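You operate a simulated robot arm through the tools that you are given. There is no shell and no other tool. Be economical: measure what you need, move in short steps, check, and stop when the job is done.

Carry out the task below with a simulated robot arm. There is one attempt and no reset: what you move stays moved.

## Task
Mark core 92 for rework: drop the blue ring over it and press REWORK once.
Fine: then range knob to ROUGH and the gauge switch off.

Only the result counts: the job must be done as asked and must still hold three seconds after the hand-in. Knocking over, shifting, dropping, spilling or breaking anything else fails it.

## Robot
A 7-joint arm with a two-finger parallel gripper on a trunk, on a base that drives. Base frame: it is fixed to the floor where the robot stands at the start and does not move with it; the origin is under the middle of the robot, x ahead of it, y to its left, z up; the surface under the hand at the start is at about z = 0.82. Readings come in m, degrees, newtons and seconds.
With the tool pointing down near the work surface it reaches from about 0.36 to 0.78 m from the robot's upright axis, wherever it stands. Its first joint turns from -166.0 to 166.0 degrees. Places, roughly: core [0.5, -1.25, 0.75]; gauge switch [0.4, -0.6, 0.8]; green button [0.4, -1, 0.8]; orange button [0.5, -1, 0.8]; purple plug [0.5, -1.25, 0.75]; range knob [0.7, -0.1, 0.8]. Payload 3.91 kg.
The tool frame sits at the grasp point between the pads (the TCP): z along the fingers, y along the line on which they close. The tips reach 0.03 m beyond it. The gripper opens to 0.11 m. The fingers are 0.02 m wide and 0.01 m thick; the gripper's body (0.048 by 0.112 m) begins 0.055 m behind the TCP.
Orientation is told as [roll, pitch, yaw] about the base's x, y, z axes, in that order, counted from this pose: with the fingers straight down and closing along the base's y, the tool's x points along the base's -x, its y along +y and its z along -z.

## Interface
- The arm moves only by the tool nudge_tool. Its argument "targets" is a list of rows, each an object of numbers (a shift or turn left out is 0, a gripper value left out holds the last): "dx", "dy", "dz": the shift along the base's x, y, z in units of 150 mm (1.0 is 150 mm); "rx", "ry", "rz": the turn, a rotation vector about the base's x, y, z in units of 180 degrees (1.0 is 180 degrees); "gripper": the opening, from 0 (shut) to 1 (fully open). In form: [{"dx": .., "dy": .., "dz": .., "rx": .., "ry": .., "rz": .., "gripper": ..}, ...]. A call has 1 to 20 rows; each row is the pose to reach, as a shift and turn from the pose commanded when the call began. A call with a number of a shift or a turn outside -1 to 1 is refused whole. A row lasts 0.2 s, in which the tool goes at most 0.05 m and 8.6 degrees; a call with a longer step from one row to the next is refused whole, and so is a gripper value outside its range. Where a pose cannot be reached the arm comes as near as it can. A force on the tool above 40 N (or 10 N above the force at the start of the call, whichever is more), or a blocked arm, ends the call early, and 0.2 s more pass. The fingers move at their own pace (about 0.153 m/s each) and stop on an object; they squeeze with about 30 N. The grip force told is the motor's: it shows also when the fingers shut on nothing. Time passes only in rows, and 0.2 s behind the last, so rows that repeat a pose let the fingers close. It gives the time, the measured TCP pose, the force on the tool (base axes), the opening and the grip force at its end, in the units of the frame above (readings bear some noise), with the torque about the TCP (base axes, N m) and any sound that the robot's microphone picked up.
- Cameras (640 x 400 px; columns grow to the right, rows downward): "scene" is now at [-0.0203, 0.0802, 1.5835]; the picture's right is [-0.77, -0.64, 0.00], its down [-0.43, 0.52, -0.74] and it looks along [0.47, -0.57, -0.67] (base axes); focal length 276 px, centre (320, 200). "wrist" rides on the gripper at [0.077, 0.007, -0.115] in the tool frame; the picture's right is [-0.09, 1.00, 0.00], its down [-0.80, -0.07, -0.59] and it looks along [-0.59, -0.05, 0.80] (tool axes); focal length 270 px, centre (320, 200). There is no depth. A picture from a camera that has moved, and an enlarged one, comes with that camera's place and axes in the base frame and with its lens. The place of the scene camera against the robot may be out by one fixed shift of up to 0.012 m in any direction.
- camera(camera): a new picture of that camera. It takes no simulated time.
- raise_lower(by): slides the trunk up (or, below 0, down) by that many m; the arm and the scene camera ride with it, the base frame stays. It gives what a move gives, with no picture.
- drive_base(legs): drives the robot by 1 to 6 legs, each [ahead, turn to the left] in m and degrees, along the robot's own axes; the way and the turn of a leg run together, so that a leg with both is an arc; at most 1.5 m and 180 degrees a leg. The arm and the cameras ride along, it lands a little off, and it stops where it bumps. It gives what a move gives.
- pan_tilt(pan, tilt): turns the head with the scene camera to pan (to the left, within 155 degrees either way) and tilt (down, from -29 to 69), counted from straight ahead of the robot. It gives what a move gives.
- inspect(camera, box): a new picture of the part [left, top, right, bottom] of that camera's present view, enlarged. It takes no simulated time.
- close_job(): hands the job in; it is judged then, once.

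Work in short steps. Places have to be worked out from the pictures, the camera data and where the tool is seen: move nearer, look again, correct. Check each grasp and each placing, and mend what went wrong. You have 120 turns and 98 pictures in all, those below and enlarged ones among them. Open the gripper and draw the arm clear of the work before you hand the job in, unless the task says otherwise; then end with one line.

The tools are called after ">>>" by a JSON object that holds its "api" and its "payload". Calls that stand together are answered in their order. nudge_tool: Moves the arm, as the interface text tells. Its arguments: {"type":"object","properties":{"targets":{"type":"array","items":{"type":"object","properties":{"dx":{"type":"number"},"dy":{"type":"number"},"dz":{"type":"number"},"rx":{"type":"number"},"ry":{"type":"number"},"rz":{"type":"number"},"gripper":{"type":"number"}}}}},"required":["targets"]} The other tools are called the same way: raise_lower (by) slides the trunk up or down; drive_base (legs) drives the base; pan_tilt (pan, tilt) turns the head that bears the scene camera; camera (camera) takes a picture; inspect (camera, box) takes an enlarged picture of a part of a camera's view; close_job () hands the job in.

At the start:

```text
clock: 0.0
eef_pos: [0.354, -0.2476, 1.1866]
ee_rot: [0.1, 0.0, -0.1]
force: [-0.4, -0.1, 0.4]
torque: [0.0, 0.01, 0.01]
opening: 0.1098
grip_force: 0.0
trunk travel left (down, up): [-0.55, 0.06]
robot x, y, heading: [0.001, -0.0036, -0.2]
head pan, tilt: [-50.6, 42.3]
```

scene: 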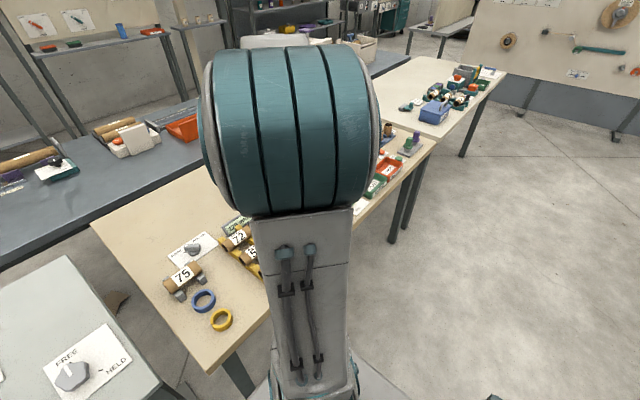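
wrist: 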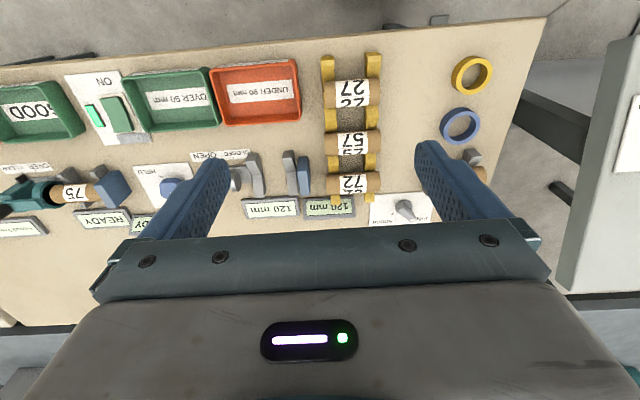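

I'll look around first: enlarge the wrist view, and turn the head towards the right-hand table.

>>> {"api": "pan_tilt", "payload": {"pan": -75, "tilt": 40}}

>>> {"api": "camera", "payload": {"camera": "scene"}}

>>> {"api": "inspect", "payload": {"camera": "wrist", "box": [0, 40, 320, 240]}}

>>> {"api": "inspect", "payload": {"camera": "wrist", "box": [280, 40, 600, 240]}}

```text
clock: 0.9
eef_pos: [0.3527, -0.2481, 1.1861]
ee_rot: [-0.1, 0.0, 0.0]
force: [-0.9, -1.5, 1.0]
torque: [0.02, -0.01, 0.0]
opening: 0.1097
grip_force: 0.0
trunk travel left (down, up): [-0.55, 0.06]
robot x, y, heading: [-0.0006, -0.0035, -0.1]
head pan, tilt: [-75.0, 40.0]
```

```text
95 pictures are left
camera scene: at [-0.0512, 0.0626, 1.5868], right [-0.97, -0.26, 0.0], down [-0.17, 0.62, -0.77], along [0.2, -0.74, -0.64], focal length 276 px, centre (320, 200)
```

scene: 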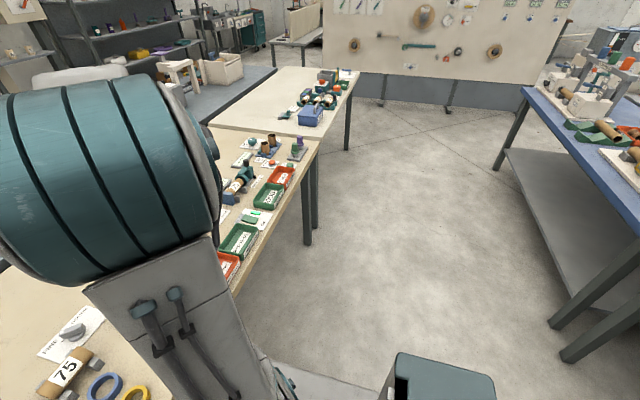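

```text
2.00 times, centred on (160, 140) of wrist
camera zoom: at [0.2756, -0.2395, 1.3023], right [0.09, 1.0, 0.0], down [0.8, -0.07, 0.59], along [0.59, -0.05, -0.8], focal length 541 px, centre (640, 320)
```

zoom: 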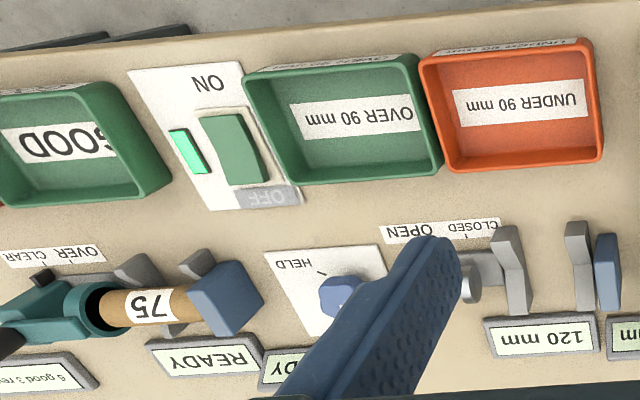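

```text
2.00 times, centred on (440, 140) of wrist
camera zoom: at [0.2756, -0.2395, 1.3023], right [0.09, 1.0, 0.0], down [0.8, -0.07, 0.59], along [0.59, -0.05, -0.8], focal length 541 px, centre (80, 320)
```

zoom: 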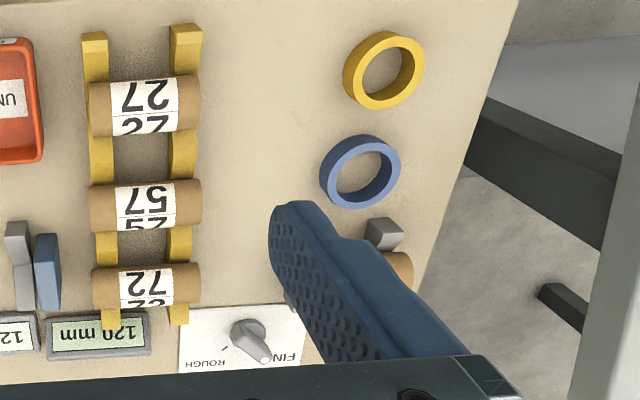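

The blue ring lies at about (0.48, 0.0), table top about 0.82. I move the tool above it, staying high, in two calls.

>>> {"api": "nudge_tool", "payload": {"targets": [{"dx": 0.1, "dy": 0.22, "dz": -0.15}, {"dx": 0.2, "dy": 0.45, "dz": -0.3}, {"dx": 0.3, "dy": 0.67, "dz": -0.45}, {"dx": 0.42, "dy": 0.9, "dz": -0.6}]}}

>>> {"api": "nudge_tool", "payload": {"targets": [{"dx": 0.1, "dy": 0.2, "dz": -0.15}, {"dx": 0.2, "dy": 0.4, "dz": -0.3}, {"dx": 0.3, "dy": 0.6, "dz": -0.4}, {"dx": 0.42, "dy": 0.75, "dz": -0.5}, {"dx": 0.42, "dy": 0.75, "dz": -0.5}]}}

>>> {"api": "camera", "payload": {"camera": "wrist"}}

```text
clock: 1.9
eef_pos: [0.4175, -0.1089, 1.0969]
ee_rot: [0.0, 0.0, 0.0]
force: [0.6, -0.2, -0.5]
torque: [0.0, 0.04, 0.01]
opening: 0.1099
grip_force: 0.0
trunk travel left (down, up): [-0.55, 0.06]
robot x, y, heading: [0.0006, -0.0029, 0.1]
head pan, tilt: [-75.0, 40.0]
```

```text
clock: 3.1
eef_pos: [0.4794, -0.0005, 1.0236]
ee_rot: [0.0, 0.1, 0.0]
force: [-0.2, 0.7, -0.1]
torque: [-0.02, -0.03, 0.01]
opening: 0.1102
grip_force: 0.1
trunk travel left (down, up): [-0.55, 0.06]
robot x, y, heading: [-0.0015, -0.0, -0.0]
head pan, tilt: [-75.0, 40.0]
```

```text
92 pictures are left
camera wrist: at [0.4013, 0.0075, 1.1396], right [0.09, 1.0, 0.0], down [0.8, -0.07, 0.59], along [0.59, -0.05, -0.8], focal length 270 px, centre (320, 200)
```

wrist: 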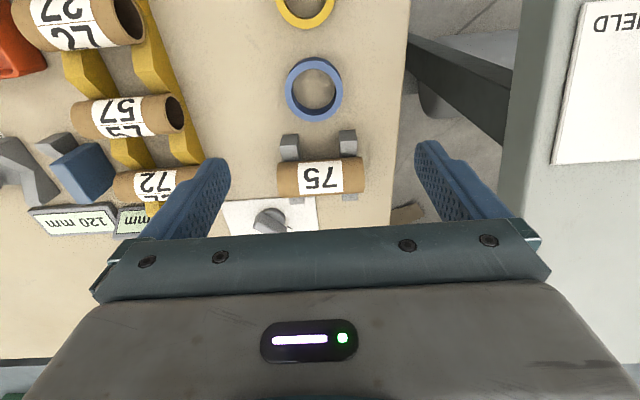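

The ring centre works out at about (0.478, -0.005), and it is ~63 mm across. I descend to just above it and check.

>>> {"api": "nudge_tool", "payload": {"targets": [{"dy": -0.03, "dz": -0.25}, {"dy": -0.03, "dz": -0.5}, {"dy": -0.03, "dz": -0.75}, {"dy": -0.03, "dz": -0.75}]}}

>>> {"api": "camera", "payload": {"camera": "wrist"}}

```text
clock: 4.1
eef_pos: [0.4796, -0.0046, 0.9108]
ee_rot: [0.1, -0.1, -0.1]
force: [-0.1, -0.1, 0.2]
torque: [0.0, -0.02, -0.01]
opening: 0.1097
grip_force: 0.0
trunk travel left (down, up): [-0.55, 0.06]
robot x, y, heading: [0.0002, -0.0063, -0.1]
head pan, tilt: [-75.0, 40.0]
```

```text
91 pictures are left
camera wrist: at [0.4036, 0.0029, 1.0258], right [0.09, 1.0, 0.0], down [0.8, -0.07, 0.59], along [0.59, -0.05, -0.8], focal length 270 px, centre (320, 200)
```

wrist: 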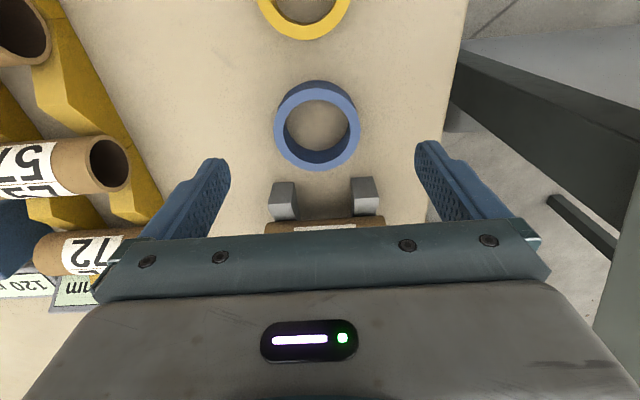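

The ring is at x ≈ 0.470, y ≈ -0.005. I shift 9 mm back, lower to 0.858 and close.

>>> {"api": "nudge_tool", "payload": {"targets": [{"dx": -0.06, "dz": -0.1}, {"dx": -0.06, "dz": -0.25}, {"dx": -0.06, "dz": -0.35}, {"dx": -0.06, "dz": -0.35}]}}

>>> {"api": "camera", "payload": {"camera": "wrist"}}

```text
clock: 5.1
eef_pos: [0.4709, -0.0043, 0.8558]
ee_rot: [-0.1, 0.0, 0.0]
force: [-0.4, -0.4, 0.0]
torque: [0.02, -0.02, -0.02]
opening: 0.11
grip_force: 0.1
trunk travel left (down, up): [-0.55, 0.06]
robot x, y, heading: [0.0002, -0.004, -0.3]
head pan, tilt: [-75.0, 40.0]
```

```text
90 pictures are left
camera wrist: at [0.394, 0.0036, 0.9718], right [0.09, 1.0, 0.0], down [0.8, -0.07, 0.59], along [0.59, -0.05, -0.8], focal length 270 px, centre (320, 200)
```

wrist: 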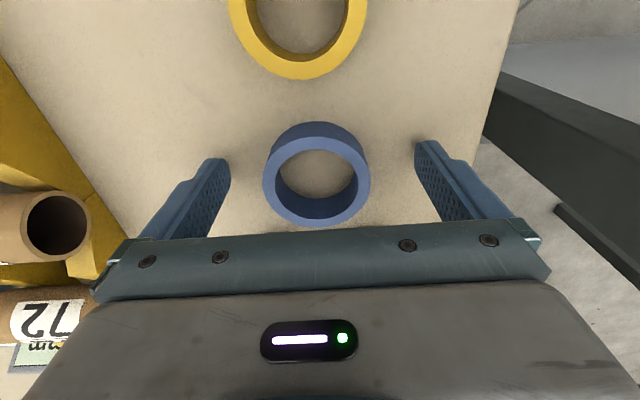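

The ring sits between the fingers; I close on it and lift a little.

>>> {"api": "nudge_tool", "payload": {"targets": [{"gripper": 0}, {"gripper": 0}, {"gripper": 0}, {"gripper": 0}]}}

>>> {"api": "nudge_tool", "payload": {"targets": [{"dz": 0.2}, {"dz": 0.45}, {"dz": 0.7}, {"dz": 0.95}, {"dz": 0.95}]}}

>>> {"api": "camera", "payload": {"camera": "wrist"}}

```text
clock: 6.1
eef_pos: [0.4709, -0.0032, 0.8571]
ee_rot: [0.0, 0.0, 0.0]
force: [0.1, -0.2, 1.2]
torque: [-0.02, 0.03, -0.02]
opening: 0.0645
grip_force: 29.8
trunk travel left (down, up): [-0.55, 0.06]
robot x, y, heading: [-0.0001, -0.0037, 0.1]
head pan, tilt: [-75.0, 40.0]
```

```text
clock: 7.3
eef_pos: [0.4699, -0.0053, 0.9993]
ee_rot: [0.0, 0.0, 0.0]
force: [-0.1, -0.5, -1.0]
torque: [0.02, 0.04, 0.02]
opening: 0.0647
grip_force: 29.9
trunk travel left (down, up): [-0.55, 0.06]
robot x, y, heading: [-0.0031, -0.0039, 0.0]
head pan, tilt: [-75.0, 40.0]
```

```text
89 pictures are left
camera wrist: at [0.3925, 0.0021, 1.1146], right [0.09, 1.0, 0.0], down [0.8, -0.07, 0.59], along [0.59, -0.05, -0.8], focal length 270 px, centre (320, 200)
```

wrist: 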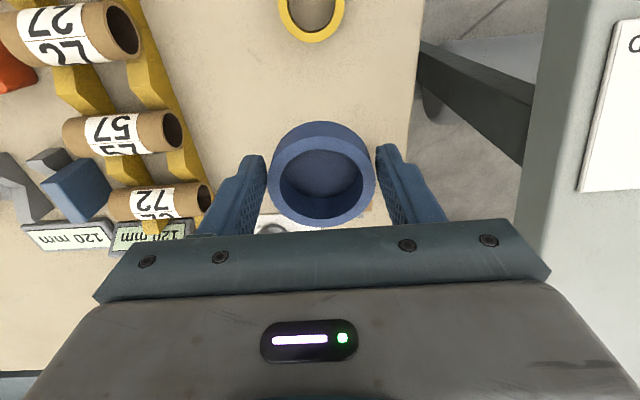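

The ring is lifted (opening 64.6 mm). I enlarge to check the ring's hole.

>>> {"api": "inspect", "payload": {"camera": "wrist", "box": [240, 100, 400, 240]}}

>>> {"api": "camera", "payload": {"camera": "scene"}}

```text
2.86 times, centred on (320, 170) of wrist
camera zoom: at [0.3925, 0.0021, 1.1146], right [0.09, 1.0, 0.0], down [0.8, -0.07, 0.59], along [0.59, -0.05, -0.8], focal length 772 px, centre (320, 286)
```

zoom: 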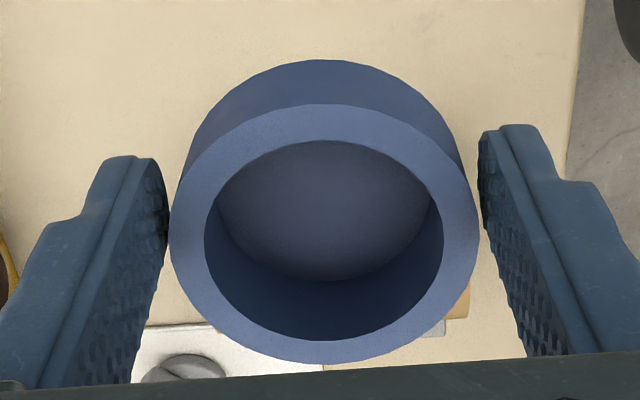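

```text
87 pictures are left
camera scene: at [-0.0511, 0.0626, 1.5868], right [-0.97, -0.26, 0.0], down [-0.17, 0.62, -0.77], along [0.2, -0.74, -0.64], focal length 276 px, centre (320, 200)
```

scene: 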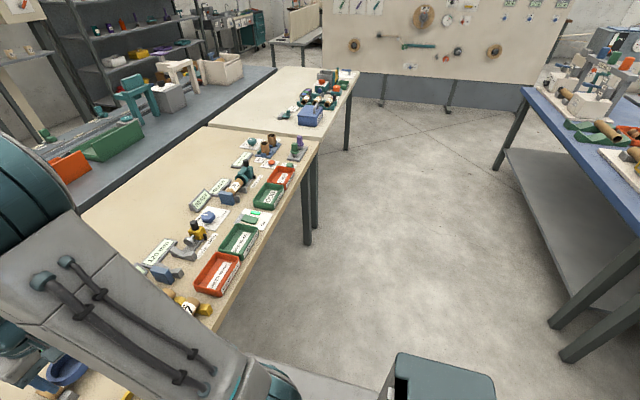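

The far end of the table holds the upright cores and buttons; I enlarge that part, and lift the ring higher before driving.

>>> {"api": "inspect", "payload": {"camera": "scene", "box": [200, 120, 330, 220]}}

>>> {"api": "nudge_tool", "payload": {"targets": [{"dx": -0.2, "dz": 0.2}, {"dx": -0.4, "dz": 0.4}, {"dx": -0.6, "dz": 0.6}, {"dx": -0.7, "dz": 0.8}, {"dx": -0.7, "dz": 0.8}]}}

>>> {"api": "camera", "payload": {"camera": "wrist"}}

```text
4.00 times, centred on (265, 170) of scene
camera zoom: at [-0.0511, 0.0626, 1.5868], right [-0.97, -0.26, 0.0], down [-0.17, 0.62, -0.77], along [0.2, -0.74, -0.64], focal length 1104 px, centre (540, 320)
```

zoom: 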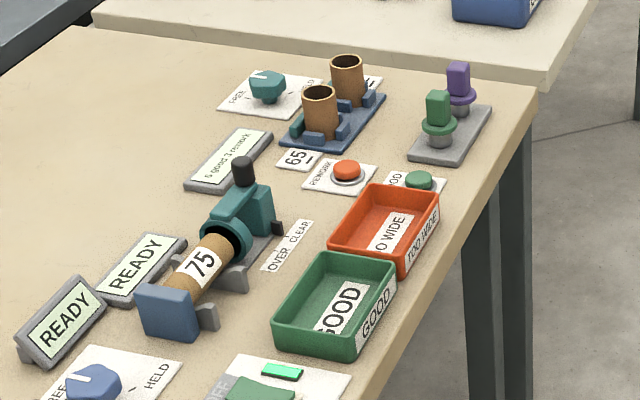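

```text
clock: 8.5
eef_pos: [0.3647, -0.005, 1.1195]
ee_rot: [0.0, 0.0, 0.0]
force: [-0.2, -0.9, -2.3]
torque: [0.03, -0.03, -0.01]
opening: 0.0642
grip_force: 29.9
trunk travel left (down, up): [-0.55, 0.06]
robot x, y, heading: [-0.0013, -0.0025, 0.3]
head pan, tilt: [-75.0, 40.0]
```

```text
85 pictures are left
camera wrist: at [0.2877, 0.0038, 1.2352], right [0.09, 1.0, 0.0], down [0.8, -0.07, 0.59], along [0.59, -0.05, -0.8], focal length 270 px, centre (320, 200)
```

wrist: 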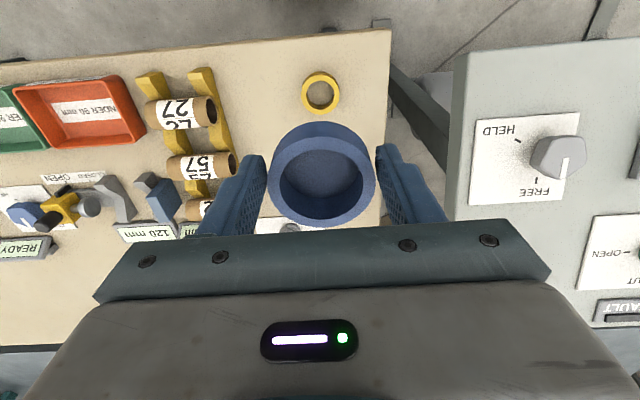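

REWORK is the orange button; two cores stand upright on a blue tray with number tags (65 and another hidden). I check the ring with the head camera and then drive along to y ≈ -1.1.

>>> {"api": "pan_tilt", "payload": {"pan": 0, "tilt": 50}}

>>> {"api": "camera", "payload": {"camera": "scene"}}

>>> {"api": "drive_base", "payload": {"legs": [[0, -90], [1.1, 0], [0, 90]]}}

>>> {"api": "camera", "payload": {"camera": "wrist"}}

>>> {"api": "camera", "payload": {"camera": "scene"}}

```text
clock: 9.9
eef_pos: [0.3645, -0.0039, 1.1194]
ee_rot: [0.0, -0.1, 0.1]
force: [0.1, -0.3, -1.3]
torque: [-0.02, -0.01, 0.01]
opening: 0.0644
grip_force: 29.5
trunk travel left (down, up): [-0.55, 0.06]
robot x, y, heading: [0.0005, -0.003, -0.2]
head pan, tilt: [0.0, 50.0]
```

```text
84 pictures are left
camera scene: at [0.0038, 0.1447, 1.5727], right [0.0, -1.0, 0.0], down [-0.77, 0.0, -0.64], along [0.64, 0.0, -0.77], focal length 276 px, centre (320, 200)
```

scene: 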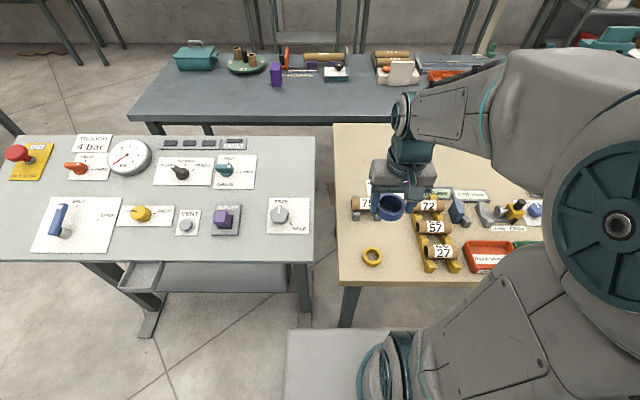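

```text
clock: 23.3
eef_pos: [0.3945, -1.0838, 1.12]
ee_rot: [0.0, 0.0, 3.4]
force: [-0.4, 0.5, -1.8]
torque: [0.0, 0.01, 0.0]
opening: 0.0559
grip_force: 30.2
trunk travel left (down, up): [-0.55, 0.06]
robot x, y, heading: [0.0299, -1.1043, 3.4]
head pan, tilt: [0.0, 50.0]
```

```text
83 pictures are left
camera wrist: at [0.318, -1.0813, 1.235], right [0.03, 1.0, 0.0], down [0.8, -0.02, 0.59], along [0.59, -0.02, -0.8], focal length 270 px, centre (320, 200)
```

wrist: 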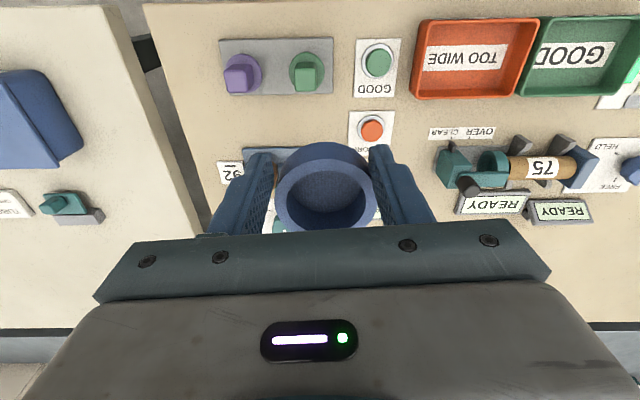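

```text
82 pictures are left
camera scene: at [0.0258, -0.9578, 1.5726], right [0.06, -1.0, 0.0], down [-0.76, -0.05, -0.64], along [0.64, 0.04, -0.77], focal length 276 px, centre (320, 200)
```

scene: 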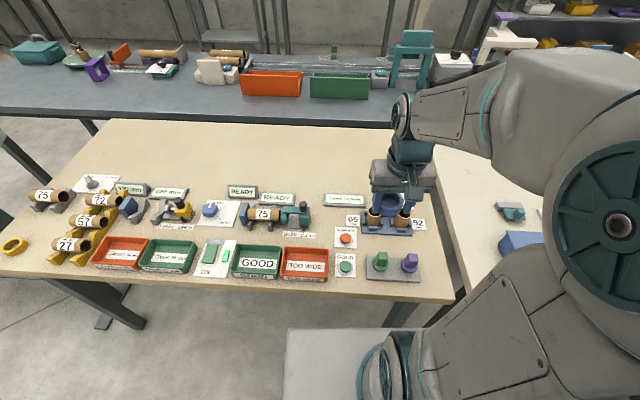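

Tag 92 belongs to the core at the far (right, -y) end; 65 to the nearer. The opening reads 56 mm rather than 64 mm now, so I check how the ring sits in the fingers.

>>> {"api": "inspect", "payload": {"camera": "wrist", "box": [220, 110, 420, 240]}}

>>> {"api": "inspect", "payload": {"camera": "scene", "box": [310, 150, 450, 290]}}

```text
3.08 times, centred on (320, 175) of wrist
camera zoom: at [0.318, -1.0813, 1.235], right [0.03, 1.0, 0.0], down [0.8, -0.02, 0.59], along [0.59, -0.02, -0.8], focal length 832 px, centre (320, 277)
```

zoom: 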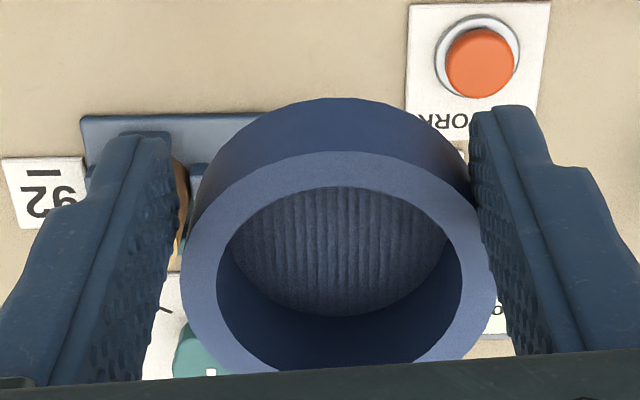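

```text
2.86 times, centred on (380, 220) of scene
camera zoom: at [0.0258, -0.9578, 1.5726], right [0.06, -1.0, 0.0], down [-0.76, -0.05, -0.64], along [0.64, 0.04, -0.77], focal length 788 px, centre (149, 143)
```

zoom: 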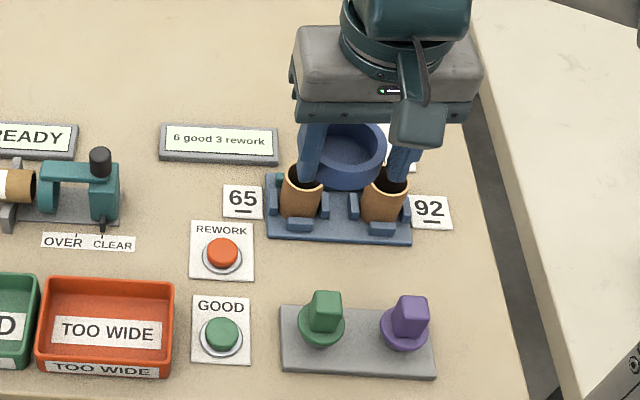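

The ring has slid ~20 mm forward in the fingers but is still held (rim ~22 mm beyond the TCP). Core 92 stands at about (0.546, -1.185), top ~0.90. I move gently toward it, high, and straighten the yaw.

>>> {"api": "nudge_tool", "payload": {"targets": [{"dx": 0.03, "dy": -0.03, "dz": -0.03, "rz": -0.002}, {"dx": 0.1, "dy": -0.1, "dz": -0.09, "rz": -0.004}, {"dx": 0.18, "dy": -0.175, "dz": -0.15, "rz": -0.007}, {"dx": 0.26, "dy": -0.25, "dz": -0.22, "rz": -0.01}, {"dx": 0.34, "dy": -0.33, "dz": -0.29, "rz": -0.013}, {"dx": 0.42, "dy": -0.41, "dz": -0.36, "rz": -0.016}, {"dx": 0.5, "dy": -0.49, "dz": -0.43, "rz": -0.019}, {"dx": 0.58, "dy": -0.56, "dz": -0.5, "rz": -0.019}, {"dx": 0.65, "dy": -0.63, "dz": -0.56, "rz": -0.019}, {"dx": 0.7, "dy": -0.675, "dz": -0.6, "rz": -0.019}, {"dx": 0.7, "dy": -0.675, "dz": -0.6, "rz": -0.019}]}}

>>> {"api": "camera", "payload": {"camera": "wrist"}}

>>> {"api": "pan_tilt", "payload": {"pan": -25, "tilt": 45}}

>>> {"api": "camera", "payload": {"camera": "scene"}}

```text
clock: 25.7
eef_pos: [0.4987, -1.1858, 1.0297]
ee_rot: [0.1, 0.0, 0.0]
force: [1.2, 0.2, -0.1]
torque: [0.03, 0.0, -0.01]
opening: 0.0
grip_force: 29.8
trunk travel left (down, up): [-0.55, 0.06]
robot x, y, heading: [0.0287, -1.1066, 3.4]
head pan, tilt: [0.0, 50.0]
```

```text
79 pictures are left
camera wrist: at [0.4223, -1.1782, 1.1448], right [0.09, 1.0, 0.0], down [0.8, -0.07, 0.59], along [0.59, -0.05, -0.8], focal length 270 px, centre (320, 200)
```

wrist: 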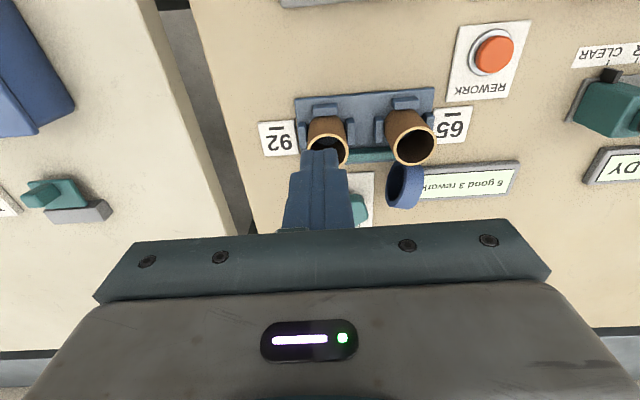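

```text
clock: 26.6
eef_pos: [0.4978, -1.185, 1.0293]
ee_rot: [0.0, 0.0, 0.0]
force: [0.0, 0.1, 0.0]
torque: [-0.02, 0.0, -0.01]
opening: 0.0002
grip_force: 29.8
trunk travel left (down, up): [-0.55, 0.06]
robot x, y, heading: [0.0306, -1.105, 3.5]
head pan, tilt: [-25.0, 45.0]
```

```text
78 pictures are left
camera scene: at [0.0246, -0.9924, 1.5796], right [-0.37, -0.93, 0.0], down [-0.66, 0.26, -0.71], along [0.66, -0.26, -0.71], focal length 276 px, centre (320, 200)
```

scene: 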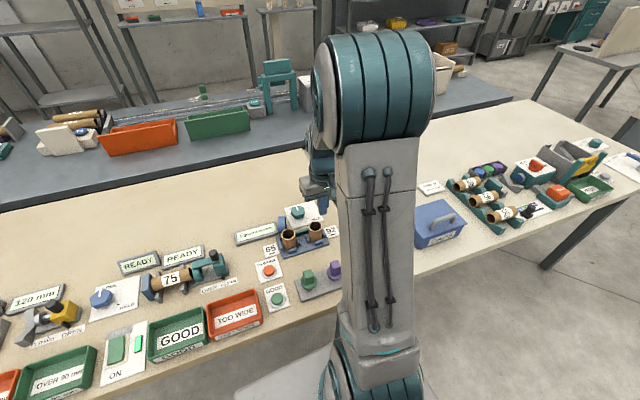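

The ring slipped out and fell behind core 65. I look closely at how it lies.

>>> {"api": "inspect", "payload": {"camera": "wrist", "box": [240, 80, 540, 240]}}

>>> {"api": "inspect", "payload": {"camera": "scene", "box": [220, 180, 360, 320]}}

```text
2.13 times, centred on (390, 160) of wrist
camera zoom: at [0.4221, -1.1781, 1.1448], right [0.09, 1.0, 0.0], down [0.8, -0.07, 0.59], along [0.59, -0.05, -0.8], focal length 577 px, centre (171, 285)
```

zoom: 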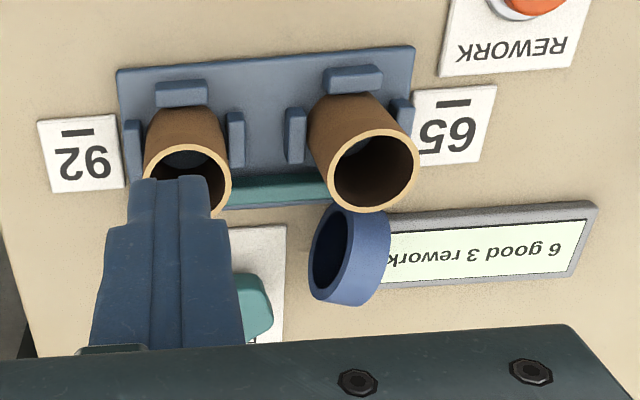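

```text
2.86 times, centred on (290, 250) of scene
camera zoom: at [0.0246, -0.9924, 1.5796], right [-0.37, -0.93, 0.0], down [-0.66, 0.26, -0.71], along [0.66, -0.26, -0.71], focal length 788 px, centre (406, 57)
```

zoom: 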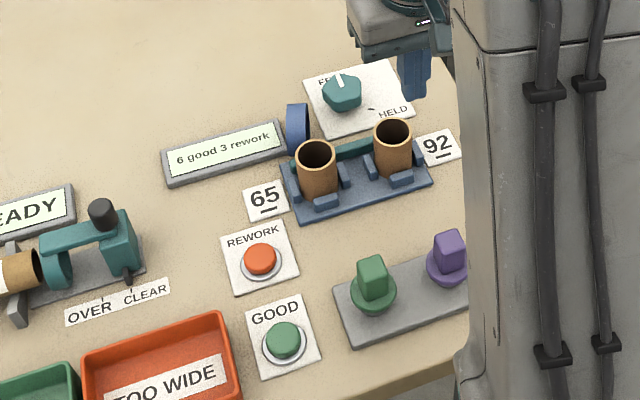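

The ring stands on edge, leaning by the display behind core 65, around (0.625, -1.085); nothing else looks moved. I move above with open fingers for a closer look.

>>> {"api": "nudge_tool", "payload": {"targets": [{"dx": 0.1, "dy": 0.2, "dz": 0.05, "gripper": 1}, {"dx": 0.25, "dy": 0.4, "dz": 0.1, "gripper": 1}, {"dx": 0.4, "dy": 0.55, "dz": 0.1, "gripper": 1}, {"dx": 0.55, "dy": 0.65, "dz": 0.1, "gripper": 1}, {"dx": 0.7, "dy": 0.65, "dz": 0.1, "gripper": 1}, {"dx": 0.7, "dy": 0.65, "dz": 0.1, "gripper": 1}]}}

>>> {"api": "camera", "payload": {"camera": "wrist"}}

>>> {"api": "inspect", "payload": {"camera": "scene", "box": [260, 190, 360, 260]}}

```text
clock: 27.9
eef_pos: [0.6062, -1.0875, 1.0447]
ee_rot: [0.0, 0.1, 0.0]
force: [0.0, -0.1, 0.3]
torque: [-0.02, 0.03, 0.02]
opening: 0.11
grip_force: 0.0
trunk travel left (down, up): [-0.55, 0.06]
robot x, y, heading: [0.033, -1.1021, 3.6]
head pan, tilt: [-25.0, 45.0]
```

```text
75 pictures are left
camera wrist: at [0.5292, -1.0803, 1.1599], right [0.09, 1.0, 0.0], down [0.8, -0.07, 0.59], along [0.59, -0.05, -0.8], focal length 270 px, centre (320, 200)
```

wrist: 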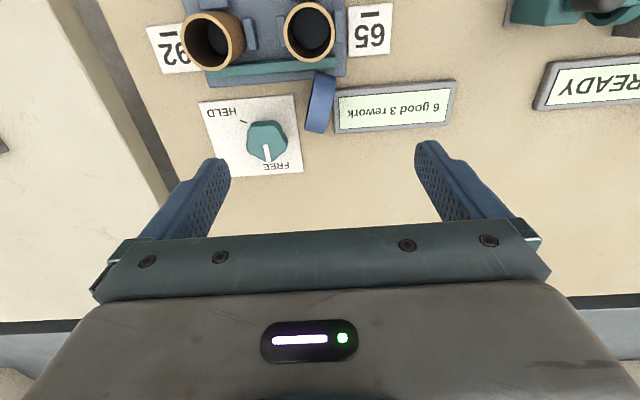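

```text
5.71 times, centred on (310, 225) of scene
camera zoom: at [0.0246, -0.9924, 1.5796], right [-0.37, -0.93, 0.0], down [-0.66, 0.26, -0.71], along [0.66, -0.26, -0.71], focal length 1577 px, centre (377, 57)
```

zoom: 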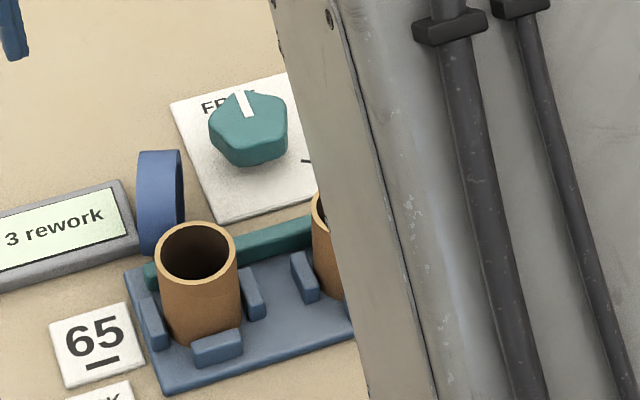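

The ring stands nearly upright at about (0.621, -1.088), its axis turned ~13° from y. I turn the fingers to match and come lower to check.

>>> {"api": "nudge_tool", "payload": {"targets": [{"dx": 0.05, "dz": -0.15, "rz": -0.03, "gripper": 0.5}, {"dx": 0.1, "dz": -0.3, "rz": -0.072, "gripper": 0.5}, {"dx": 0.1, "dz": -0.45, "rz": -0.072, "gripper": 0.5}, {"dx": 0.1, "dz": -0.63, "rz": -0.072, "gripper": 0.5}, {"dx": 0.1, "dz": -0.63, "rz": -0.072, "gripper": 0.5}]}}

>>> {"api": "camera", "payload": {"camera": "wrist"}}

```text
clock: 29.1
eef_pos: [0.623, -1.0887, 0.9492]
ee_rot: [-0.1, 0.0, -12.9]
force: [-0.4, 0.4, 0.5]
torque: [0.03, 0.02, -0.01]
opening: 0.0551
grip_force: 0.1
trunk travel left (down, up): [-0.55, 0.06]
robot x, y, heading: [0.0305, -1.1092, 3.4]
head pan, tilt: [-25.0, 45.0]
```

```text
73 pictures are left
camera wrist: at [0.5495, -1.0639, 1.0648], right [0.31, 0.95, 0.0], down [0.77, -0.25, 0.59], along [0.57, -0.18, -0.8], focal length 270 px, centre (320, 200)
```

wrist: 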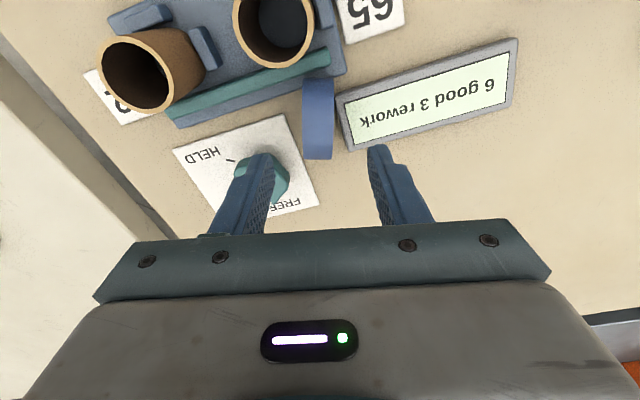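

Aligned; the ring lies between the fingers. I lower to z ≈ 0.884 (tips 0.854) and close.

>>> {"api": "nudge_tool", "payload": {"targets": [{"dz": -0.15}, {"dz": -0.3}, {"dz": -0.42}, {"dz": -0.42}]}}

>>> {"api": "nudge_tool", "payload": {"targets": [{"gripper": 0}, {"gripper": 0}, {"gripper": 0}]}}

>>> {"api": "camera", "payload": {"camera": "wrist"}}

```text
clock: 30.1
eef_pos: [0.6211, -1.0881, 0.8863]
ee_rot: [-0.1, 0.0, -12.9]
force: [0.7, 0.0, 0.3]
torque: [0.0, 0.0, -0.02]
opening: 0.0553
grip_force: 0.1
trunk travel left (down, up): [-0.55, 0.06]
robot x, y, heading: [0.0306, -1.1032, 3.6]
head pan, tilt: [-25.0, 45.0]
```

```text
clock: 30.9
eef_pos: [0.6201, -1.0884, 0.8857]
ee_rot: [-0.1, 0.0, -12.9]
force: [-0.4, 0.7, 0.0]
torque: [0.0, 0.02, 0.02]
opening: 0.0218
grip_force: 30.4
trunk travel left (down, up): [-0.55, 0.06]
robot x, y, heading: [0.03, -1.1026, 3.6]
head pan, tilt: [-25.0, 45.0]
```

```text
72 pictures are left
camera wrist: at [0.5477, -1.0634, 1.0025], right [0.31, 0.95, 0.0], down [0.77, -0.25, 0.59], along [0.57, -0.18, -0.8], focal length 270 px, centre (320, 200)
```

wrist: 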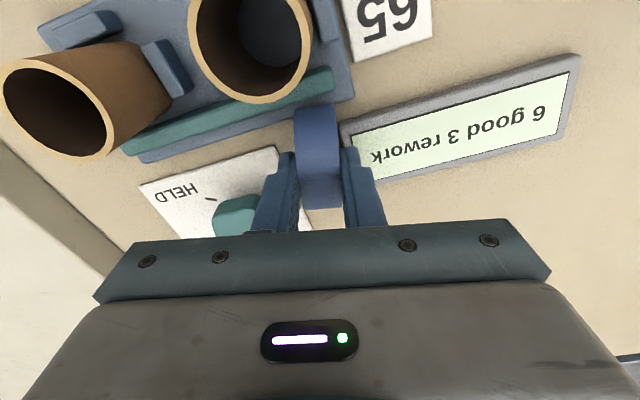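

Ring gripped across its thickness (22 mm). I lift it, un-yaw, and carry it gently to the free table area behind the display, to lay it flat and regrasp it centrally.

>>> {"api": "nudge_tool", "payload": {"targets": [{"dz": 0.1}, {"dz": 0.25}, {"dz": 0.4}, {"dz": 0.55}, {"dz": 0.7}, {"dz": 0.7, "dx": 0.1, "dy": 0.05}, {"dz": 0.7, "dx": 0.25, "dy": 0.15, "rz": 0.02}, {"dz": 0.7, "dx": 0.4, "dy": 0.25, "rz": 0.04}, {"dz": 0.7, "dx": 0.55, "dy": 0.35, "rz": 0.072}, {"dz": 0.7, "dx": 0.7, "dy": 0.45, "rz": 0.072}, {"dz": 0.7, "dx": 0.8, "dy": 0.5, "rz": 0.072}, {"dz": 0.7, "dx": 0.8, "dy": 0.5, "rz": 0.072}]}}

>>> {"api": "camera", "payload": {"camera": "wrist"}}

>>> {"api": "camera", "payload": {"camera": "scene"}}

```text
clock: 33.5
eef_pos: [0.7414, -1.0115, 0.9904]
ee_rot: [-0.1, 0.0, 0.0]
force: [-0.1, 0.1, -0.7]
torque: [-0.02, -0.06, 0.02]
opening: 0.0218
grip_force: 30.4
trunk travel left (down, up): [-0.55, 0.06]
robot x, y, heading: [0.031, -1.1058, 3.5]
head pan, tilt: [-25.0, 45.0]
```

```text
71 pictures are left
camera wrist: at [0.6633, -1.004, 1.1068], right [0.09, 1.0, 0.0], down [0.8, -0.07, 0.59], along [0.59, -0.05, -0.8], focal length 270 px, centre (320, 200)
```

wrist: 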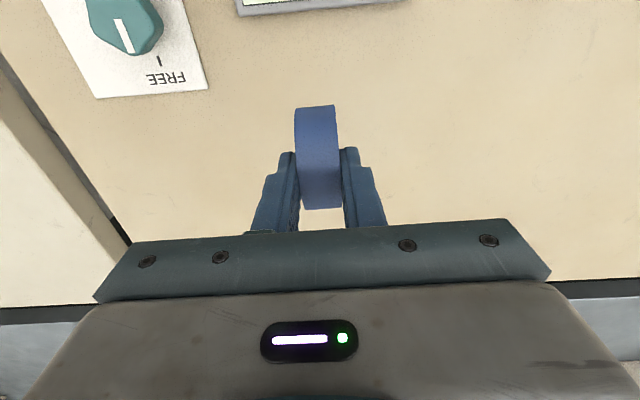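

```text
70 pictures are left
camera scene: at [0.0247, -0.9924, 1.5796], right [-0.37, -0.93, 0.0], down [-0.66, 0.26, -0.71], along [0.66, -0.26, -0.71], focal length 276 px, centre (320, 200)
```

scene: 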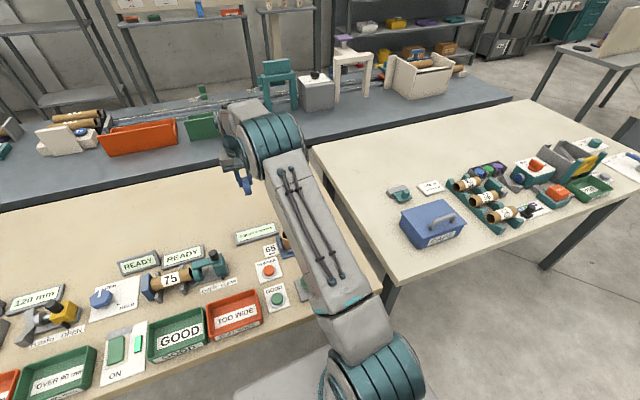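

I tilt the hand 55° (fingers toward +y) so the ring can be laid down, then lower.

>>> {"api": "nudge_tool", "payload": {"targets": [{"rx": 0.04}, {"rx": 0.085}, {"rx": 0.13}, {"rx": 0.175}, {"rx": 0.22}, {"rx": 0.265}, {"rx": 0.306}, {"rx": 0.306}]}}

>>> {"api": "nudge_tool", "payload": {"targets": [{"dz": -0.15}, {"dz": -0.3}, {"dz": -0.45}, {"dz": -0.6}, {"dz": -0.7}, {"dz": -0.78}, {"dz": -0.78}]}}

>>> {"api": "camera", "payload": {"camera": "wrist"}}

>>> {"api": "inspect", "payload": {"camera": "scene", "box": [180, 120, 320, 260]}}

```text
clock: 35.4
eef_pos: [0.7397, -1.0131, 0.992]
ee_rot: [55.1, 0.0, 0.0]
force: [0.1, 0.4, -0.3]
torque: [0.0, 0.02, 0.02]
opening: 0.0215
grip_force: 29.8
trunk travel left (down, up): [-0.55, 0.06]
robot x, y, heading: [0.0308, -1.1057, 3.4]
head pan, tilt: [-25.0, 45.0]
```

```text
clock: 37.0
eef_pos: [0.7405, -1.0119, 0.8744]
ee_rot: [55.1, 0.0, -0.1]
force: [0.2, -0.2, -0.8]
torque: [0.01, 0.0, 0.04]
opening: 0.0215
grip_force: 30.4
trunk travel left (down, up): [-0.55, 0.06]
robot x, y, heading: [0.0306, -1.1016, 3.4]
head pan, tilt: [-25.0, 45.0]
```

```text
69 pictures are left
camera wrist: at [0.6639, -1.101, 0.9464], right [0.09, 0.57, 0.82], down [0.8, -0.53, 0.28], along [0.59, 0.63, -0.5], focal length 270 px, centre (320, 200)
```

wrist: 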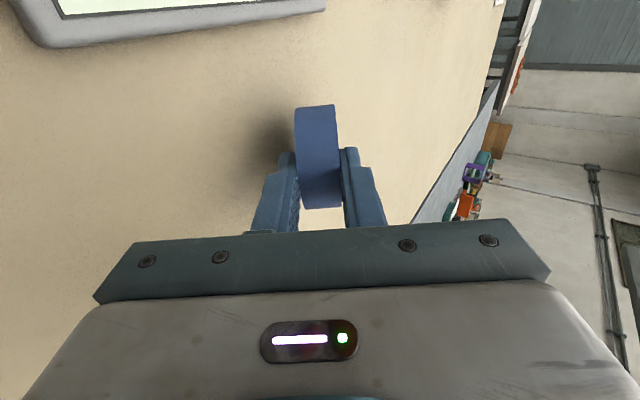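

```text
2.86 times, centred on (250, 190) of scene
camera zoom: at [0.0248, -0.9925, 1.5796], right [-0.37, -0.93, 0.0], down [-0.66, 0.26, -0.71], along [0.66, -0.26, -0.71], focal length 788 px, centre (520, 229)
```

zoom: 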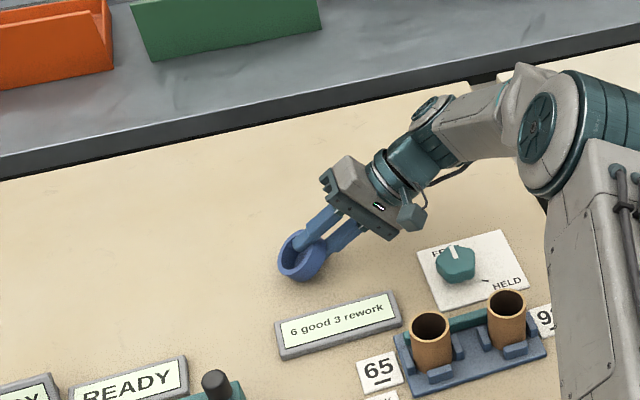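

The ring is tilted close to the table. I lower a few mm, open moderately so it falls flat, then slide back along the fingers.

>>> {"api": "nudge_tool", "payload": {"targets": [{"dz": -0.03}, {"dz": -0.03, "gripper": 0.35}, {"dz": -0.03, "gripper": 0.42}, {"dz": -0.03, "gripper": 0.42}]}}

>>> {"api": "camera", "payload": {"camera": "wrist"}}

>>> {"api": "nudge_tool", "payload": {"targets": [{"dy": -0.1, "dz": 0.07}, {"dy": -0.2, "dz": 0.14}, {"dy": -0.3, "dz": 0.21}, {"dy": -0.4, "dz": 0.28}, {"dy": -0.5, "dz": 0.36}, {"dy": -0.5, "dz": 0.5}, {"dy": -0.5, "dz": 0.7}]}}

>>> {"api": "camera", "payload": {"camera": "wrist"}}

```text
clock: 38.0
eef_pos: [0.7401, -1.0112, 0.8698]
ee_rot: [55.2, 0.0, -0.1]
force: [0.6, -0.1, 0.4]
torque: [0.02, -0.01, 0.0]
opening: 0.0465
grip_force: 0.8
trunk travel left (down, up): [-0.55, 0.06]
robot x, y, heading: [0.0307, -1.101, 3.5]
head pan, tilt: [-25.0, 45.0]
```

```text
67 pictures are left
camera wrist: at [0.664, -1.1018, 0.9424], right [0.09, 0.57, 0.82], down [0.8, -0.53, 0.28], along [0.59, 0.63, -0.5], focal length 270 px, centre (320, 200)
```

wrist: 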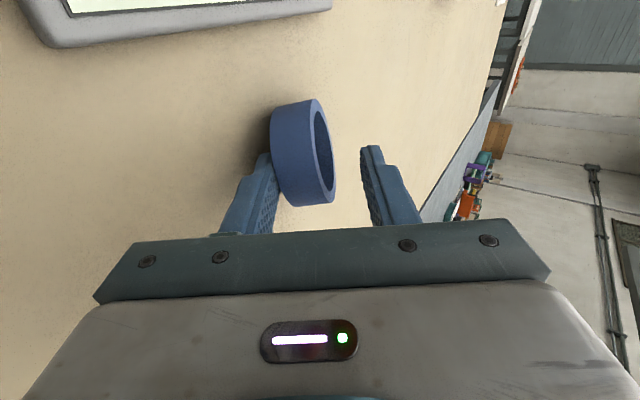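

```text
clock: 39.5
eef_pos: [0.7403, -1.087, 0.9756]
ee_rot: [55.1, 0.0, 0.1]
force: [-0.3, -0.5, 0.1]
torque: [0.01, 0.01, -0.02]
opening: 0.0462
grip_force: 0.1
trunk travel left (down, up): [-0.55, 0.06]
robot x, y, heading: [0.0308, -1.1005, 3.3]
head pan, tilt: [-25.0, 45.0]
```

```text
66 pictures are left
camera wrist: at [0.6633, -1.1772, 1.0486], right [0.09, 0.57, 0.82], down [0.8, -0.53, 0.28], along [0.59, 0.63, -0.5], focal length 270 px, centre (320, 200)
```

wrist: 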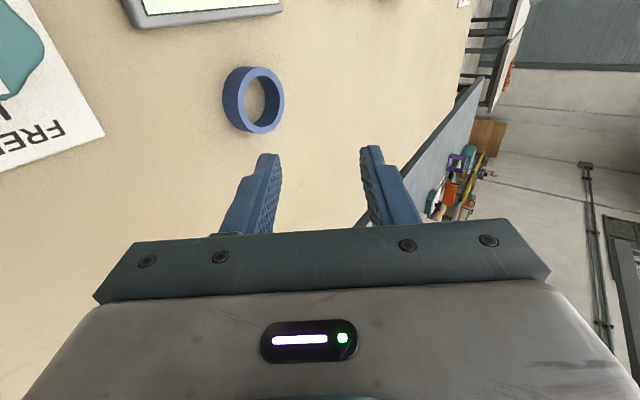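

The ring now lies flat near (0.737, -0.988), its hole plainly open. I straighten the hand and come above it with open fingers.

>>> {"api": "nudge_tool", "payload": {"targets": [{"rx": -0.045, "dz": 0.1, "dy": 0.1, "gripper": 1}, {"rx": -0.09, "dz": 0.1, "dy": 0.2, "gripper": 1}, {"rx": -0.135, "dz": 0.1, "dy": 0.3, "gripper": 1}, {"rx": -0.18, "dz": 0.1, "dy": 0.4, "gripper": 1}, {"rx": -0.225, "dz": 0.1, "dy": 0.5, "gripper": 1}, {"rx": -0.27, "dz": 0.05, "dy": 0.6, "gripper": 1}, {"rx": -0.306, "dz": 0, "dy": 0.66, "dx": -0.03, "gripper": 1}, {"rx": -0.306, "dz": -0.3, "dy": 0.66, "dx": -0.03, "gripper": 1}, {"rx": -0.306, "dz": -0.3, "dy": 0.66, "dx": -0.03, "gripper": 1}]}}

>>> {"api": "camera", "payload": {"camera": "wrist"}}

```text
clock: 41.5
eef_pos: [0.7375, -0.9912, 0.9301]
ee_rot: [-0.2, -0.1, 0.0]
force: [0.6, -0.8, 0.1]
torque: [-0.01, 0.03, 0.02]
opening: 0.11
grip_force: 0.1
trunk travel left (down, up): [-0.55, 0.06]
robot x, y, heading: [0.0315, -1.1076, 3.3]
head pan, tilt: [-25.0, 45.0]
```

```text
65 pictures are left
camera wrist: at [0.6607, -0.9832, 1.0457], right [0.09, 1.0, 0.0], down [0.8, -0.07, 0.59], along [0.59, -0.05, -0.8], focal length 270 px, centre (320, 200)
```

wrist: 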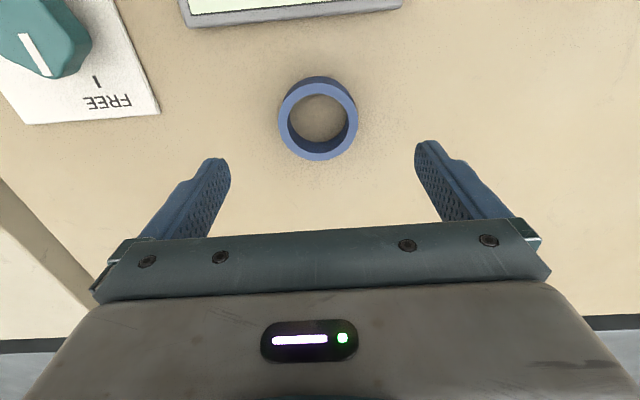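

I enlarge to measure the ring's rim accurately, since the first grasp was off-centre in x.

>>> {"api": "inspect", "payload": {"camera": "wrist", "box": [260, 60, 380, 180]}}

```text
3.33 times, centred on (320, 120) of wrist
camera zoom: at [0.6607, -0.9832, 1.0457], right [0.09, 1.0, 0.0], down [0.8, -0.07, 0.59], along [0.59, -0.05, -0.8], focal length 901 px, centre (320, 467)
```

zoom: 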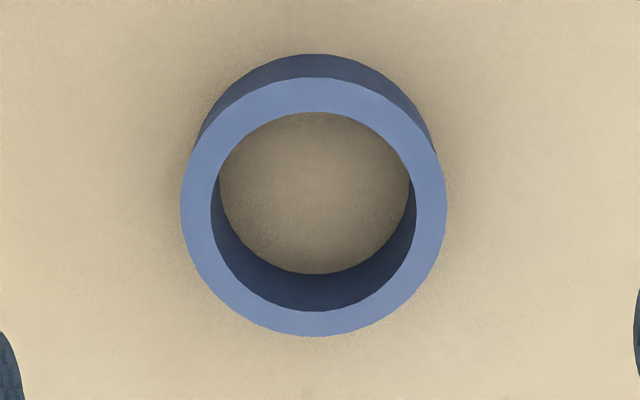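

Ring centre (0.737, -0.991), right under the TCP. I go down to z ≈ 0.855 and check before closing.

>>> {"api": "nudge_tool", "payload": {"targets": [{"dz": -0.15}, {"dz": -0.3}, {"dz": -0.42}, {"dz": -0.5}, {"dz": -0.5}]}}

>>> {"api": "inspect", "payload": {"camera": "wrist", "box": [200, 90, 440, 240]}}

```text
clock: 42.8
eef_pos: [0.7362, -0.9897, 0.8539]
ee_rot: [-0.2, 0.0, 0.0]
force: [-1.3, 0.0, -0.6]
torque: [-0.04, 0.02, -0.03]
opening: 0.1102
grip_force: 0.1
trunk travel left (down, up): [-0.55, 0.06]
robot x, y, heading: [0.0313, -1.1042, 3.6]
head pan, tilt: [-25.0, 45.0]
```

```text
2.67 times, centred on (320, 165) of wrist
camera zoom: at [0.6597, -0.9823, 0.9713], right [0.09, 1.0, 0.0], down [0.8, -0.07, 0.59], along [0.59, -0.05, -0.8], focal length 721 px, centre (320, 293)
```

zoom: 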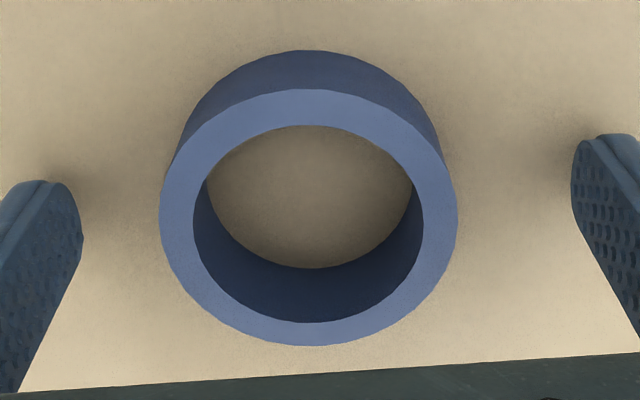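

Ring is centred (≈0.737, -0.991 vs TCP 0.737, -0.991). I close and check, then lift slowly.

>>> {"api": "nudge_tool", "payload": {"targets": [{"gripper": 0}, {"gripper": 0}, {"gripper": 0}, {"gripper": 0}]}}

>>> {"api": "nudge_tool", "payload": {"targets": [{"dz": 0.03}, {"dz": 0.1}, {"dz": 0.2}, {"dz": 0.3}, {"dz": 0.4}, {"dz": 0.5}, {"dz": 0.6}, {"dz": 0.6}]}}

>>> {"api": "inspect", "payload": {"camera": "wrist", "box": [200, 90, 440, 240]}}

```text
clock: 43.8
eef_pos: [0.7372, -0.9904, 0.8549]
ee_rot: [-0.1, 0.0, 0.0]
force: [0.3, 0.5, -0.7]
torque: [0.02, 0.03, -0.03]
opening: 0.0629
grip_force: 29.9
trunk travel left (down, up): [-0.55, 0.06]
robot x, y, heading: [0.0279, -1.1046, 3.8]
head pan, tilt: [-25.0, 45.0]
```

```text
clock: 45.5
eef_pos: [0.7371, -0.9897, 0.9454]
ee_rot: [0.0, 0.0, 0.0]
force: [0.5, -0.8, -0.8]
torque: [-0.04, 0.01, 0.03]
opening: 0.0629
grip_force: 30.1
trunk travel left (down, up): [-0.55, 0.06]
robot x, y, heading: [0.0323, -1.1021, 3.5]
head pan, tilt: [-25.0, 45.0]
```

```text
2.67 times, centred on (320, 165) of wrist
camera zoom: at [0.6597, -0.9813, 1.0606], right [0.09, 1.0, 0.0], down [0.8, -0.07, 0.59], along [0.59, -0.05, -0.8], focal length 721 px, centre (320, 293)
```

zoom: 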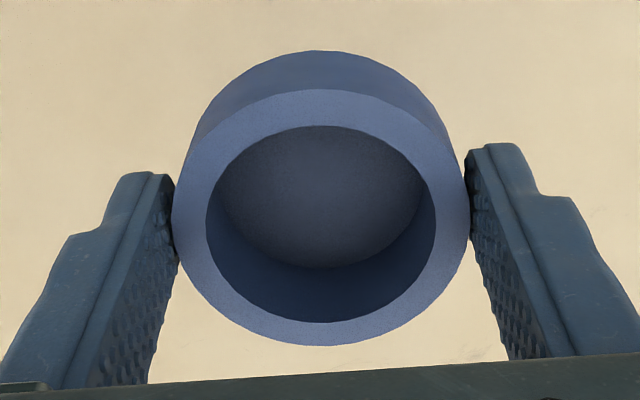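

Gripped squarely at 62.9 mm. I carry it gently in two parts towards core 92, watching the opening.

>>> {"api": "nudge_tool", "payload": {"targets": [{"dz": 0.1, "dx": -0.02, "dy": -0.02}, {"dz": 0.2, "dx": -0.08, "dy": -0.08}, {"dz": 0.3, "dx": -0.16, "dy": -0.16}, {"dz": 0.4, "dx": -0.24, "dy": -0.24}, {"dz": 0.45, "dx": -0.32, "dy": -0.32}, {"dz": 0.45, "dx": -0.4, "dy": -0.4}, {"dz": 0.45, "dx": -0.48, "dy": -0.48}, {"dz": 0.45, "dx": -0.55, "dy": -0.56}, {"dz": 0.45, "dx": -0.6, "dy": -0.62}, {"dz": 0.45, "dx": -0.62, "dy": -0.64}, {"dz": 0.45, "dx": -0.62, "dy": -0.64}]}}

>>> {"api": "camera", "payload": {"camera": "wrist"}}

```text
clock: 48.0
eef_pos: [0.6434, -1.0852, 1.0129]
ee_rot: [-0.1, 0.0, 0.1]
force: [0.4, 0.9, -1.4]
torque: [0.0, 0.01, 0.02]
opening: 0.063
grip_force: 30.0
trunk travel left (down, up): [-0.55, 0.06]
robot x, y, heading: [0.0332, -1.1025, 3.7]
head pan, tilt: [-25.0, 45.0]
```

```text
61 pictures are left
camera wrist: at [0.5662, -1.0777, 1.1285], right [0.09, 1.0, 0.0], down [0.8, -0.07, 0.59], along [0.59, -0.05, -0.8], focal length 270 px, centre (320, 200)
```

wrist: 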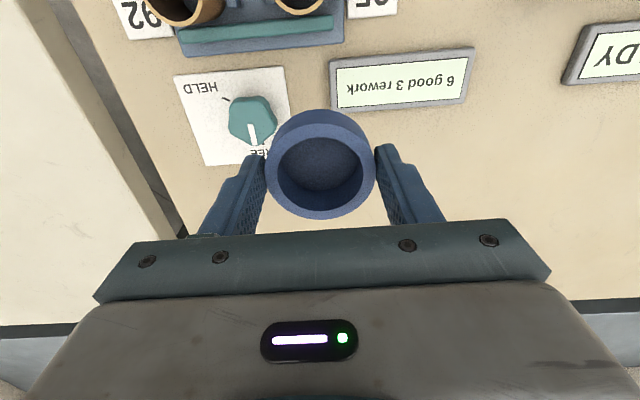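

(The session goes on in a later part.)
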